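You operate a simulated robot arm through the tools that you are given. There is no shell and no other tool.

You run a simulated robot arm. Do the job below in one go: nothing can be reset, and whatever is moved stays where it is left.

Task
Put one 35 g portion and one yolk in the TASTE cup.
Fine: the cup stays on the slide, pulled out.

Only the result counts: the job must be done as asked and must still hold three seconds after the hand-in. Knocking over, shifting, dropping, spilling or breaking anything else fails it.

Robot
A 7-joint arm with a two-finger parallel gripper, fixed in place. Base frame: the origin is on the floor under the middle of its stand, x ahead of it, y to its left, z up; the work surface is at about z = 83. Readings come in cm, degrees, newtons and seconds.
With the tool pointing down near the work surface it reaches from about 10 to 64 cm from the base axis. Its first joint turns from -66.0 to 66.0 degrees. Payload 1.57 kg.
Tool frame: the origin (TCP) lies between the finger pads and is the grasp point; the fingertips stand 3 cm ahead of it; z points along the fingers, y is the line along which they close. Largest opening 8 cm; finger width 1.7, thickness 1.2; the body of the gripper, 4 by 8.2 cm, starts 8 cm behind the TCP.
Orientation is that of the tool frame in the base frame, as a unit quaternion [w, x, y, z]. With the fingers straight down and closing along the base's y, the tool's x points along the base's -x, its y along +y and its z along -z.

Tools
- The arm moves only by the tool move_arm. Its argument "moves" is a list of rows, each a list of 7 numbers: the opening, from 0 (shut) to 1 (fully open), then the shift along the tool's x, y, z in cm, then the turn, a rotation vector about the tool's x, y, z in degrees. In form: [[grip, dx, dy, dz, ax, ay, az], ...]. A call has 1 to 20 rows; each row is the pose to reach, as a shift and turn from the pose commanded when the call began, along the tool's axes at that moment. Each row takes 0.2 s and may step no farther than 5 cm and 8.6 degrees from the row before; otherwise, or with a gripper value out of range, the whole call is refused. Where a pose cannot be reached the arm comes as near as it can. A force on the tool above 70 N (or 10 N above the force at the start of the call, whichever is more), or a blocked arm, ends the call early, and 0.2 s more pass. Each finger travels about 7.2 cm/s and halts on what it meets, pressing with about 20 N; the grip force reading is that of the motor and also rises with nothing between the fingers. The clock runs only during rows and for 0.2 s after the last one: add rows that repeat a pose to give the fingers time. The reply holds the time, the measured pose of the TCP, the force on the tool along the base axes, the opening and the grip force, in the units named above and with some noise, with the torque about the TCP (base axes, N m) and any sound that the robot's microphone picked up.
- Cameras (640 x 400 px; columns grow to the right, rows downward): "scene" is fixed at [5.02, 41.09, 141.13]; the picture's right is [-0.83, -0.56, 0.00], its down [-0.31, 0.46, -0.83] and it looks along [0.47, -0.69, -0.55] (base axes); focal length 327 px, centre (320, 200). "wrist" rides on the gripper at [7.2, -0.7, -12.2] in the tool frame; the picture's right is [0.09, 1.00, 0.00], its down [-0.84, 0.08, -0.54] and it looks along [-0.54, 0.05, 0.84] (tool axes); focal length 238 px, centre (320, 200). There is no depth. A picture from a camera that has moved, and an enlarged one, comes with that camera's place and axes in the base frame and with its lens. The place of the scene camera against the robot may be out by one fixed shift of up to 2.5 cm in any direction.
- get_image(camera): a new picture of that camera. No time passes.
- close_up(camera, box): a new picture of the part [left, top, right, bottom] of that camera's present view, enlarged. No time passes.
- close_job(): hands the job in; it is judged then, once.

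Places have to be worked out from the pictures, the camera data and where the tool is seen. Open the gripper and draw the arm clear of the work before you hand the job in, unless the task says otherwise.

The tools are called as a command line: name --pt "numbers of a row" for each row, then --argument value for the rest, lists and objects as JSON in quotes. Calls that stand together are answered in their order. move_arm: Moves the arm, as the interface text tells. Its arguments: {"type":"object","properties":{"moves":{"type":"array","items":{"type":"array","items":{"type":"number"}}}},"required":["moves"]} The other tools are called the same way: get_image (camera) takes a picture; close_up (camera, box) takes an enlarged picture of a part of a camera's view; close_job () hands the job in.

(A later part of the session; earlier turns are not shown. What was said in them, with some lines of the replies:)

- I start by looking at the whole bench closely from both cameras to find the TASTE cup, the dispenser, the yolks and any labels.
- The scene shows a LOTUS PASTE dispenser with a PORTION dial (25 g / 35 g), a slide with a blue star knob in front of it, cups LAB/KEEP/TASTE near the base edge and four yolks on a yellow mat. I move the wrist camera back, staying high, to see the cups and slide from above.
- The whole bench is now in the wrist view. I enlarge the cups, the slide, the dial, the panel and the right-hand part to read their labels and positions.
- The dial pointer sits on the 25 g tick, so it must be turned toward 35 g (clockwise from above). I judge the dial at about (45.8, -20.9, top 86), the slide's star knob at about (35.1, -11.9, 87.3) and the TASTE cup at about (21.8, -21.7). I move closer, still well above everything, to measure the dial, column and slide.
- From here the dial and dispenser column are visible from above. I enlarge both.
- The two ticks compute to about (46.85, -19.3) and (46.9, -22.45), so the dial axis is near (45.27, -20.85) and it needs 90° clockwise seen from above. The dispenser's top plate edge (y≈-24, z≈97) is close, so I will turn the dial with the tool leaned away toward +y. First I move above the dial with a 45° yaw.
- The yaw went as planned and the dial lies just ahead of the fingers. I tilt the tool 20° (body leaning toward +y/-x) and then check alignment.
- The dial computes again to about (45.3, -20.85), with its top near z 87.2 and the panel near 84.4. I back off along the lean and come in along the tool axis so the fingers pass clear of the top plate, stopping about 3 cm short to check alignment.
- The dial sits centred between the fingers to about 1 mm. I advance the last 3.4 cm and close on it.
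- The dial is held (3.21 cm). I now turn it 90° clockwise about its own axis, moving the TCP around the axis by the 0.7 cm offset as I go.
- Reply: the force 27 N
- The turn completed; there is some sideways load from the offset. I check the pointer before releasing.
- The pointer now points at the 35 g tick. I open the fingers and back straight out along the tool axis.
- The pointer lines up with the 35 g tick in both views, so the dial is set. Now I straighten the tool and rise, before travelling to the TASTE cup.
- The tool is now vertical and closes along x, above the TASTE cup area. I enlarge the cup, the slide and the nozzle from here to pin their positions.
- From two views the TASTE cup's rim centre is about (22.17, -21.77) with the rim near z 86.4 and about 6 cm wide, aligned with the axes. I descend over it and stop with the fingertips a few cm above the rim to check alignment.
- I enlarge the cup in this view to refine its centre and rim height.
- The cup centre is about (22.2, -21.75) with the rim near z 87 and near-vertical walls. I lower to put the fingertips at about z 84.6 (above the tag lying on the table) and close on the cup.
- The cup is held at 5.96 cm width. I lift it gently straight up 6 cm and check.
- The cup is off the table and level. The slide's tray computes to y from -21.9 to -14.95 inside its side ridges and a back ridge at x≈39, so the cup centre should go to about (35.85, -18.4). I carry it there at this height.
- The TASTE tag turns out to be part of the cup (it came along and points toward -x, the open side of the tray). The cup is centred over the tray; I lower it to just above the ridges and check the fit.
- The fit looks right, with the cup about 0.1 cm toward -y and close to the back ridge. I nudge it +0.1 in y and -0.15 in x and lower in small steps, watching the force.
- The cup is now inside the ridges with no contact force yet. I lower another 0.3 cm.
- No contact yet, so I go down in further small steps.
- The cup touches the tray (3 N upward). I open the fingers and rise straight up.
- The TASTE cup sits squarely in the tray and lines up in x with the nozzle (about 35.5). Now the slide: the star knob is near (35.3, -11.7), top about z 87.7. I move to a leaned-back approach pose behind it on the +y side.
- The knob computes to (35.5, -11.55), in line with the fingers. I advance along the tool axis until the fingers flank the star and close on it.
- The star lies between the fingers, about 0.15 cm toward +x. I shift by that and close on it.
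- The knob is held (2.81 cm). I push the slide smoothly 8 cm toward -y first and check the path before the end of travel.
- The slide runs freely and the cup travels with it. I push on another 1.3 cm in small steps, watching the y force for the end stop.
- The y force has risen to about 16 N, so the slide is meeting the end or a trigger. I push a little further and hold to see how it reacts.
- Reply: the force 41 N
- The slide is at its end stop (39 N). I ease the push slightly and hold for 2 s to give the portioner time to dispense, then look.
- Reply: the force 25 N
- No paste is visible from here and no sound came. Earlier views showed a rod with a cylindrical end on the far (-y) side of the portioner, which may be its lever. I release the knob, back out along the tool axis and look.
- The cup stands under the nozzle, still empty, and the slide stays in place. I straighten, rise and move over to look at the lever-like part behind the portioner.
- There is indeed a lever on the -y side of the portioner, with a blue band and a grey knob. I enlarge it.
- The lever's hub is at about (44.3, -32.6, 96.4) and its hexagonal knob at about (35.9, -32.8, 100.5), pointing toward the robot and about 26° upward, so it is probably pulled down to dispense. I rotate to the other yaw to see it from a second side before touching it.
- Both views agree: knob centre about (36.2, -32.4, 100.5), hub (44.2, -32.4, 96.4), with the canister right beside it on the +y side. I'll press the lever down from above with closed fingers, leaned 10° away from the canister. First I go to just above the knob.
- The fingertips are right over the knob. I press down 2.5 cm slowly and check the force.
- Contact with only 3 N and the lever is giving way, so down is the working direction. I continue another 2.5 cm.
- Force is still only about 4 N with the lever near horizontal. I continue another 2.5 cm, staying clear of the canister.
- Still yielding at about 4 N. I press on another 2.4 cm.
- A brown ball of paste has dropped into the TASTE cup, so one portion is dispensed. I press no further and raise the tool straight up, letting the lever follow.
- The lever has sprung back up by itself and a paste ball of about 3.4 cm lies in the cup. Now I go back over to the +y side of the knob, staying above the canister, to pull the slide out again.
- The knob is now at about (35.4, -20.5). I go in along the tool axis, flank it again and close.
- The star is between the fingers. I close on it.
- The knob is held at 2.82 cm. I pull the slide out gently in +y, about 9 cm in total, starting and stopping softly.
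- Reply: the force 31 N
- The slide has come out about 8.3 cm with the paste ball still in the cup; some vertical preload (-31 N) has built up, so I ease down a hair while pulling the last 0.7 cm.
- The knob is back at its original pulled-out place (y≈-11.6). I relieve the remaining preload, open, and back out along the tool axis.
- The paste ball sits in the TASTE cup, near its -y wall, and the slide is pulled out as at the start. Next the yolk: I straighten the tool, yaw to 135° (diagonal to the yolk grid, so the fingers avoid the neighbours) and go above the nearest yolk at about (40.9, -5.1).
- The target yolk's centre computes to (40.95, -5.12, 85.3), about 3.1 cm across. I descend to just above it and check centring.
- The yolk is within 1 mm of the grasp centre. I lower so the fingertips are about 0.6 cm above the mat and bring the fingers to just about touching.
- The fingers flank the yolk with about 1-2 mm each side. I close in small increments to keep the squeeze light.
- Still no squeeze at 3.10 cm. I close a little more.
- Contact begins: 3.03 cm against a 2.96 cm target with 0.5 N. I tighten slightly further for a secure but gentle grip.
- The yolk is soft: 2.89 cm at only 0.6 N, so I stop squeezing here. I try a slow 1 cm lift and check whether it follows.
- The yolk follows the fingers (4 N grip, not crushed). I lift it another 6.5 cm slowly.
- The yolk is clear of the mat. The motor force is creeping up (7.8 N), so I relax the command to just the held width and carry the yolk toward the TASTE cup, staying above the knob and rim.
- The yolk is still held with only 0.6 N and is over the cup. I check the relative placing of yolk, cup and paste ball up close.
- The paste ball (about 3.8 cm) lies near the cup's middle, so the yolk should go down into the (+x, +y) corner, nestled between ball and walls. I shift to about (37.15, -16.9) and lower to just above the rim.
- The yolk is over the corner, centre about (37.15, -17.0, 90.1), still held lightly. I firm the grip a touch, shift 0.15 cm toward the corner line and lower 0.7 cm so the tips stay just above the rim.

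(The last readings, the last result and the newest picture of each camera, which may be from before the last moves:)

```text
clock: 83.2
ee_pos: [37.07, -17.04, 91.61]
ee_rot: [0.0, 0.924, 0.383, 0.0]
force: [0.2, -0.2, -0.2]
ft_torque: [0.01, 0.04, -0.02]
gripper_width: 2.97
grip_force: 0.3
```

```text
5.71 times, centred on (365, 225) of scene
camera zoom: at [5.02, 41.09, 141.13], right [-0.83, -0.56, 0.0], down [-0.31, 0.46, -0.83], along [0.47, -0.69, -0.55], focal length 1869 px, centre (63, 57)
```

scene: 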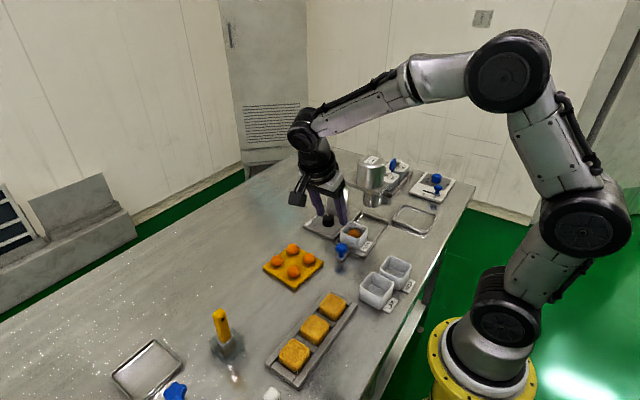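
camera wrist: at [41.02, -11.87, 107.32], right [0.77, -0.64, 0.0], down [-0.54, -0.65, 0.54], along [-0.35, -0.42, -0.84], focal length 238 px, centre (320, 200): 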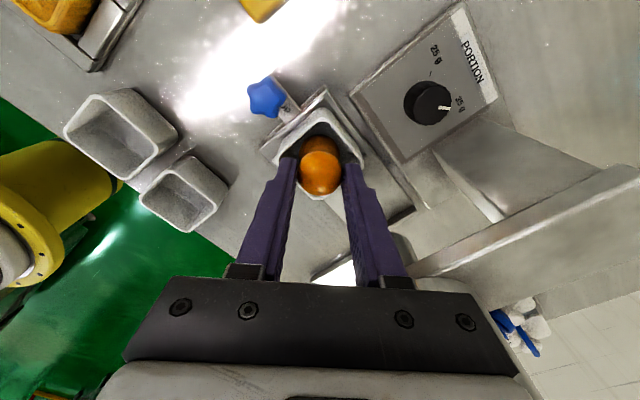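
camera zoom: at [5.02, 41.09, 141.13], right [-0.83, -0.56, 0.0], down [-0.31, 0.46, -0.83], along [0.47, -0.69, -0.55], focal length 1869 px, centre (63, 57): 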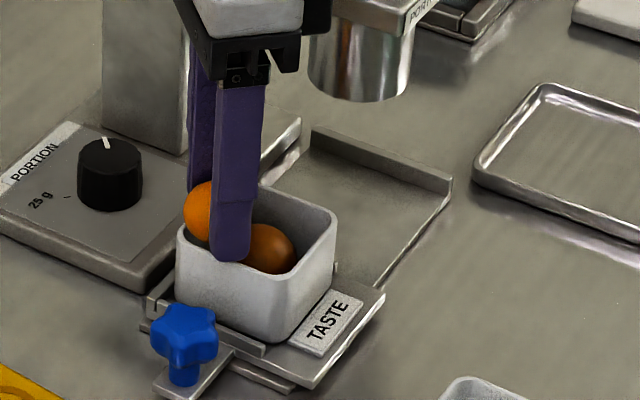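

No contact force yet; the yolk is about 0.5 cm above its resting place. I release it gradually and symmetrically.

move_arm --pt "0.365 0 0 0 0 0 0" --pt "0.373 0 0 0 0 0 0" --pt "0.38 0 0 0 0 0 0" --pt "0.39 0 0 0 0 0 0" --pt "0.4 0 0 0 0 0 0" --pt "0.4 0 0 0 0 0 0"

close_up --camera "wrist" --box '[240, 80, 400, 210]'

close_up --camera "scene" --box '[330, 190, 400, 260]'

```text
clock: 84.6
ee_pos: [36.95, -16.99, 91.69]
ee_rot: [0.0, 0.924, 0.383, 0.0]
force: [0.8, 0.2, -0.1]
ft_torque: [0.0, 0.03, -0.01]
gripper_width: 3.23
grip_force: 0.0
```

```text
3.08 times, centred on (320, 145) of wrist
camera zoom: at [41.64, -11.39, 103.96], right [0.77, -0.64, 0.0], down [-0.54, -0.65, 0.54], along [-0.35, -0.42, -0.84], focal length 733 px, centre (320, 369)
```

zoom: 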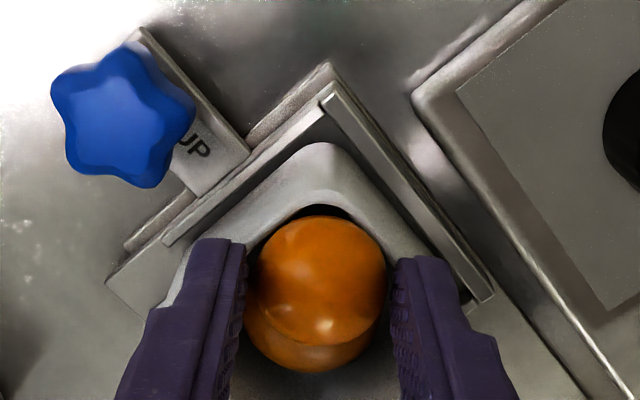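

```text
5.71 times, centred on (365, 225) of scene
camera zoom: at [5.02, 41.09, 141.13], right [-0.83, -0.56, 0.0], down [-0.31, 0.46, -0.83], along [0.47, -0.69, -0.55], focal length 1869 px, centre (63, 57)
```

zoom: 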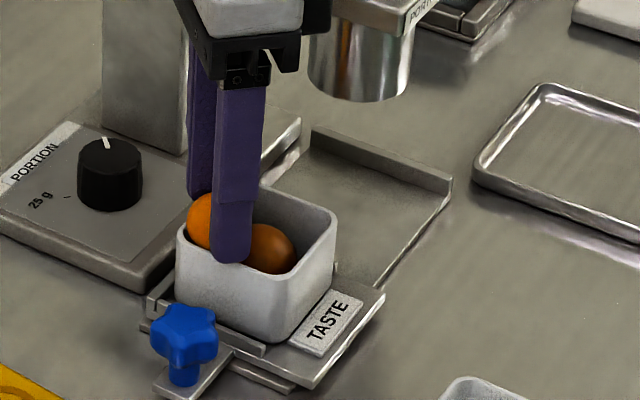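

The yolk has settled down into the corner against the ball. I open further in small steps and see whether it stays put.

move_arm --pt "0.42 0 0 0 0 0 0" --pt "0.44 0 0 0 0 0 0" --pt "0.46 0 0 0 0 0 0" --pt "0.48 0 0 0 0 0 0" --pt "0.5 0 0 0 0 0 0" --pt "0.5 0 0 0 0 0 0"

close_up --camera "wrist" --box '[240, 80, 400, 210]'

close_up --camera "scene" --box '[330, 190, 400, 260]'

```text
clock: 86.0
ee_pos: [37.01, -16.99, 91.67]
ee_rot: [0.0, 0.924, 0.382, -0.001]
force: [-1.1, -0.4, -0.5]
ft_torque: [0.01, 0.0, -0.03]
gripper_width: 4.01
grip_force: 0.1
```

```text
3.08 times, centred on (320, 145) of wrist
camera zoom: at [41.64, -11.39, 103.97], right [0.77, -0.64, 0.0], down [-0.54, -0.65, 0.54], along [-0.35, -0.42, -0.84], focal length 733 px, centre (320, 369)
```

zoom: 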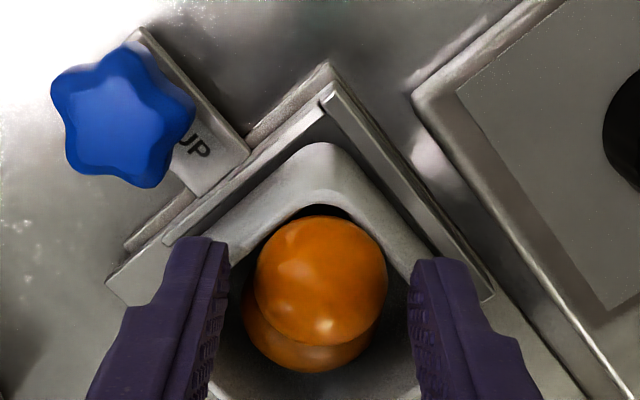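

```text
5.71 times, centred on (365, 225) of scene
camera zoom: at [5.02, 41.09, 141.13], right [-0.83, -0.56, 0.0], down [-0.31, 0.46, -0.83], along [0.47, -0.69, -0.55], focal length 1869 px, centre (63, 57)
```

zoom: 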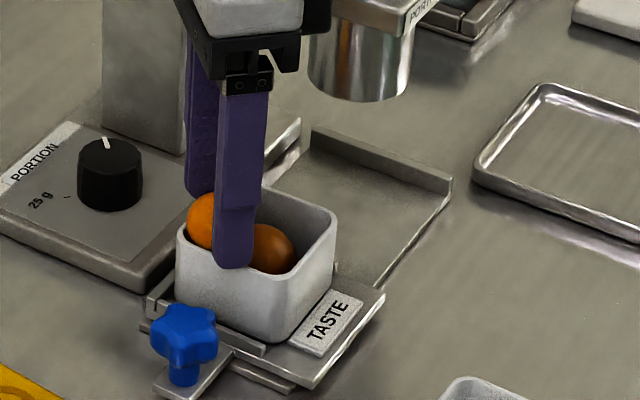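

The yolk rests on its own between ball and corner. I raise the tool straight up, clear of it, and look.

move_arm --pt "0.55 0 0 -0.3 0 0 0" --pt "0.55 0 0 -1.2 0 0 0" --pt "0.55 0 0 -2.5 0 0 0" --pt "0.55 0 0 -4.5 0 0 0" --pt "0.55 0 0 -8 0 0 0" --pt "0.55 0 0 -12 0 0 0" --pt "0.55 0 0 -12 0 0 0"

get_image --camera "wrist"

close_up --camera "wrist" --box '[260, 50, 400, 170]'

close_up --camera "scene" --box '[330, 190, 400, 260]'

```text
clock: 87.6
ee_pos: [36.83, -17.02, 103.64]
ee_rot: [0.0, 0.924, 0.382, 0.0]
force: [0.1, -0.8, 0.5]
ft_torque: [0.02, -0.02, -0.02]
gripper_width: 4.4
grip_force: 0.1
```

```text
taken
camera wrist: at [41.48, -11.51, 116.06], right [0.77, -0.64, 0.0], down [-0.54, -0.65, 0.54], along [-0.35, -0.42, -0.84], focal length 238 px, centre (320, 200)
```

wrist: 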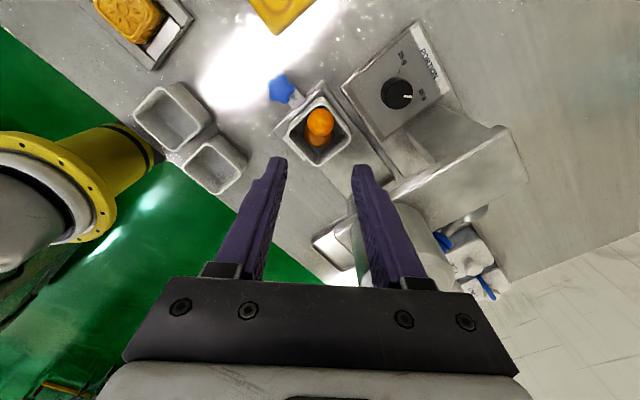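

```text
3.33 times, centred on (330, 110) of wrist
camera zoom: at [41.48, -11.51, 116.06], right [0.77, -0.64, 0.0], down [-0.54, -0.65, 0.54], along [-0.35, -0.42, -0.84], focal length 794 px, centre (287, 500)
```

zoom: 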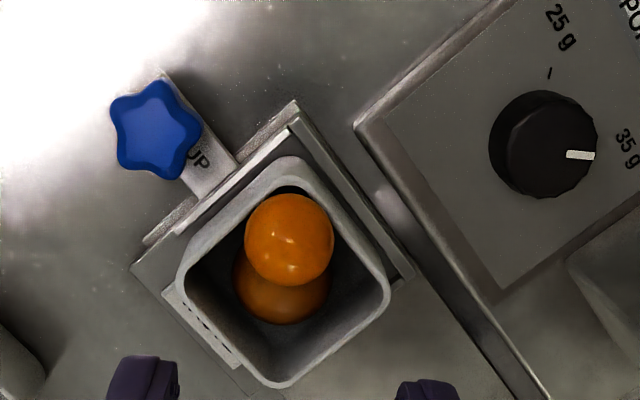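

```text
5.71 times, centred on (365, 225) of scene
camera zoom: at [5.02, 41.09, 141.13], right [-0.83, -0.56, 0.0], down [-0.31, 0.46, -0.83], along [0.47, -0.69, -0.55], focal length 1869 px, centre (63, 57)
```

zoom: 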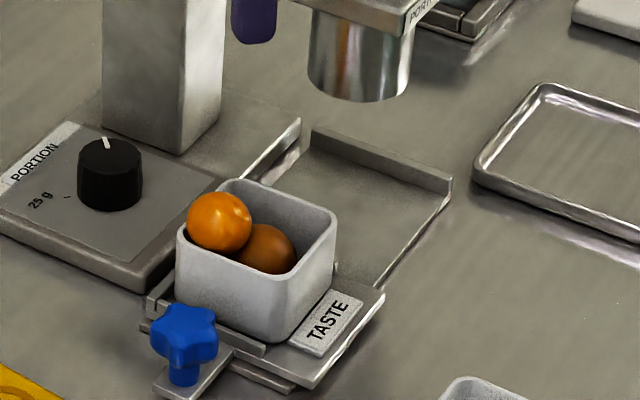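

The yolk rests stably in the corner of the TASTE cup against the paste ball (centre about (37.0, -17.0), horizontally well inside the rim), the dial reads 35 g and the slide is out. I open fully, draw the arm up and away, let some time pass, and then verify that everything holds.

move_arm --pt "0.7 0 0 -3 0 0 0" --pt "0.9 0 0 -7 0 0 0" --pt "1 0 0 -11 0 0 0" --pt "1 0 0 -15 0 0 0" --pt "1 3 -3 -17 0 0 0" --pt "1 6 -6 -18 0 0 0" --pt "1 9 -9 -18 0 0 0" --pt "1 9 -9 -18 0 0 0" --pt "1 9 -9 -18 0 0 0" --pt "1 9 -9 -18 0 0 0" --pt "1 9 -9 -18 0 0 0" --pt "1 9 -9 -18 0 0 0"

get_image --camera "scene"

get_image --camera "wrist"

close_up --camera "scene" --box '[330, 190, 400, 260]'

```text
clock: 90.2
ee_pos: [36.9, -4.1, 121.62]
ee_rot: [0.0, 0.924, 0.383, -0.001]
force: [0.3, 0.3, -0.2]
ft_torque: [0.0, -0.02, -0.01]
gripper_width: 8.03
grip_force: 0.0
```

```text
taken
```

scene: 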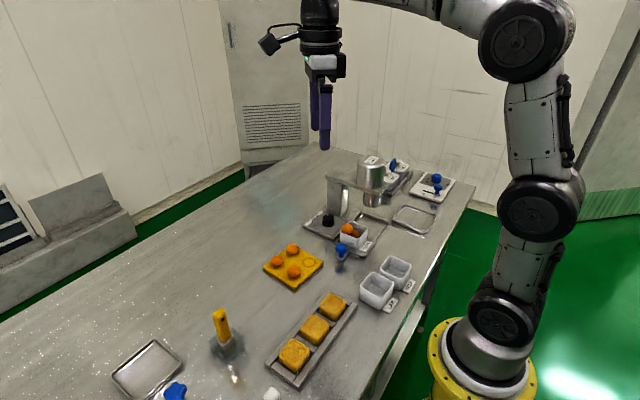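

```text
taken
camera wrist: at [41.53, 1.43, 133.87], right [0.77, -0.64, 0.0], down [-0.54, -0.65, 0.54], along [-0.35, -0.42, -0.84], focal length 238 px, centre (320, 200)
```

wrist: 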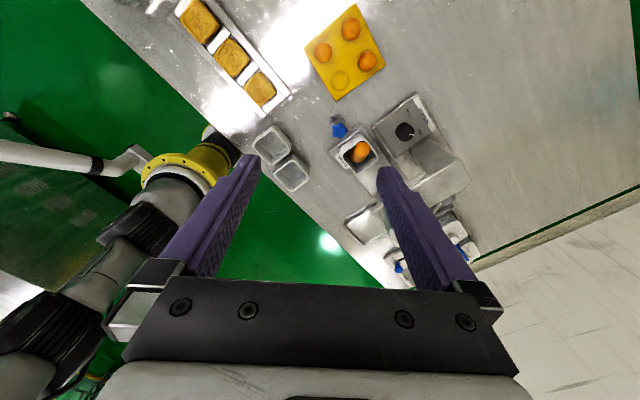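

```text
5.71 times, centred on (365, 225) of scene
camera zoom: at [5.02, 41.09, 141.13], right [-0.83, -0.56, 0.0], down [-0.31, 0.46, -0.83], along [0.47, -0.69, -0.55], focal length 1869 px, centre (63, 57)
```

zoom: 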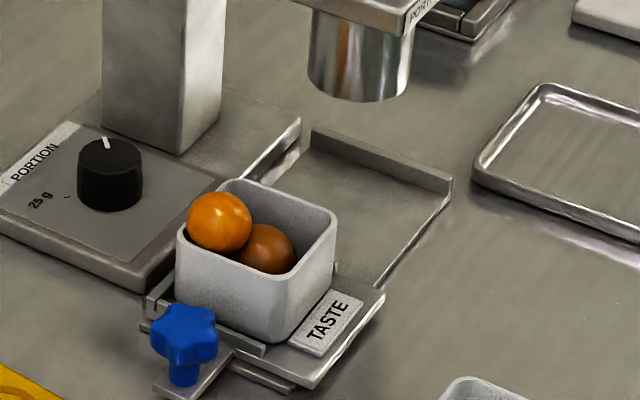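

After nearly three further seconds the paste ball and the yolk are unmoved in the TASTE cup. The cup is on the pulled-out slide, the other three yolks, cups and fittings are undisturbed, and the gripper is open with the arm well clear. I hand the job in.

close_job

```text
The job is handed in.
```

The TASTE cup holds one portion of lotus paste, dispensed with the dial at 35 g, and one yolk. It is on the slide, pulled out to where it started.

- **Paste:** I turned the portion dial from 25 g to 35 g, put the cup on the slide and pushed it under the nozzle. One press of the portioner's lever dropped one ball of paste into the cup. The lever sprang back by itself.
- **Yolk:** I took the yolk nearest the slide, with a light grip, and lowered it into a corner of the cup against the paste ball. Its middle sits roughly 0.5–0.8 cm above the rim, because the ball stayed near the centre of the cup. It did not move in the last few seconds before hand-in.
- **Everything else:** In the last pictures the other three yolks and the LAB and KEEP cups look undisturbed. The gripper is open and the arm is well clear.

The hand-in gave no verdict. The only doubt I see is whether a yolk sitting that high counts as in the cup.
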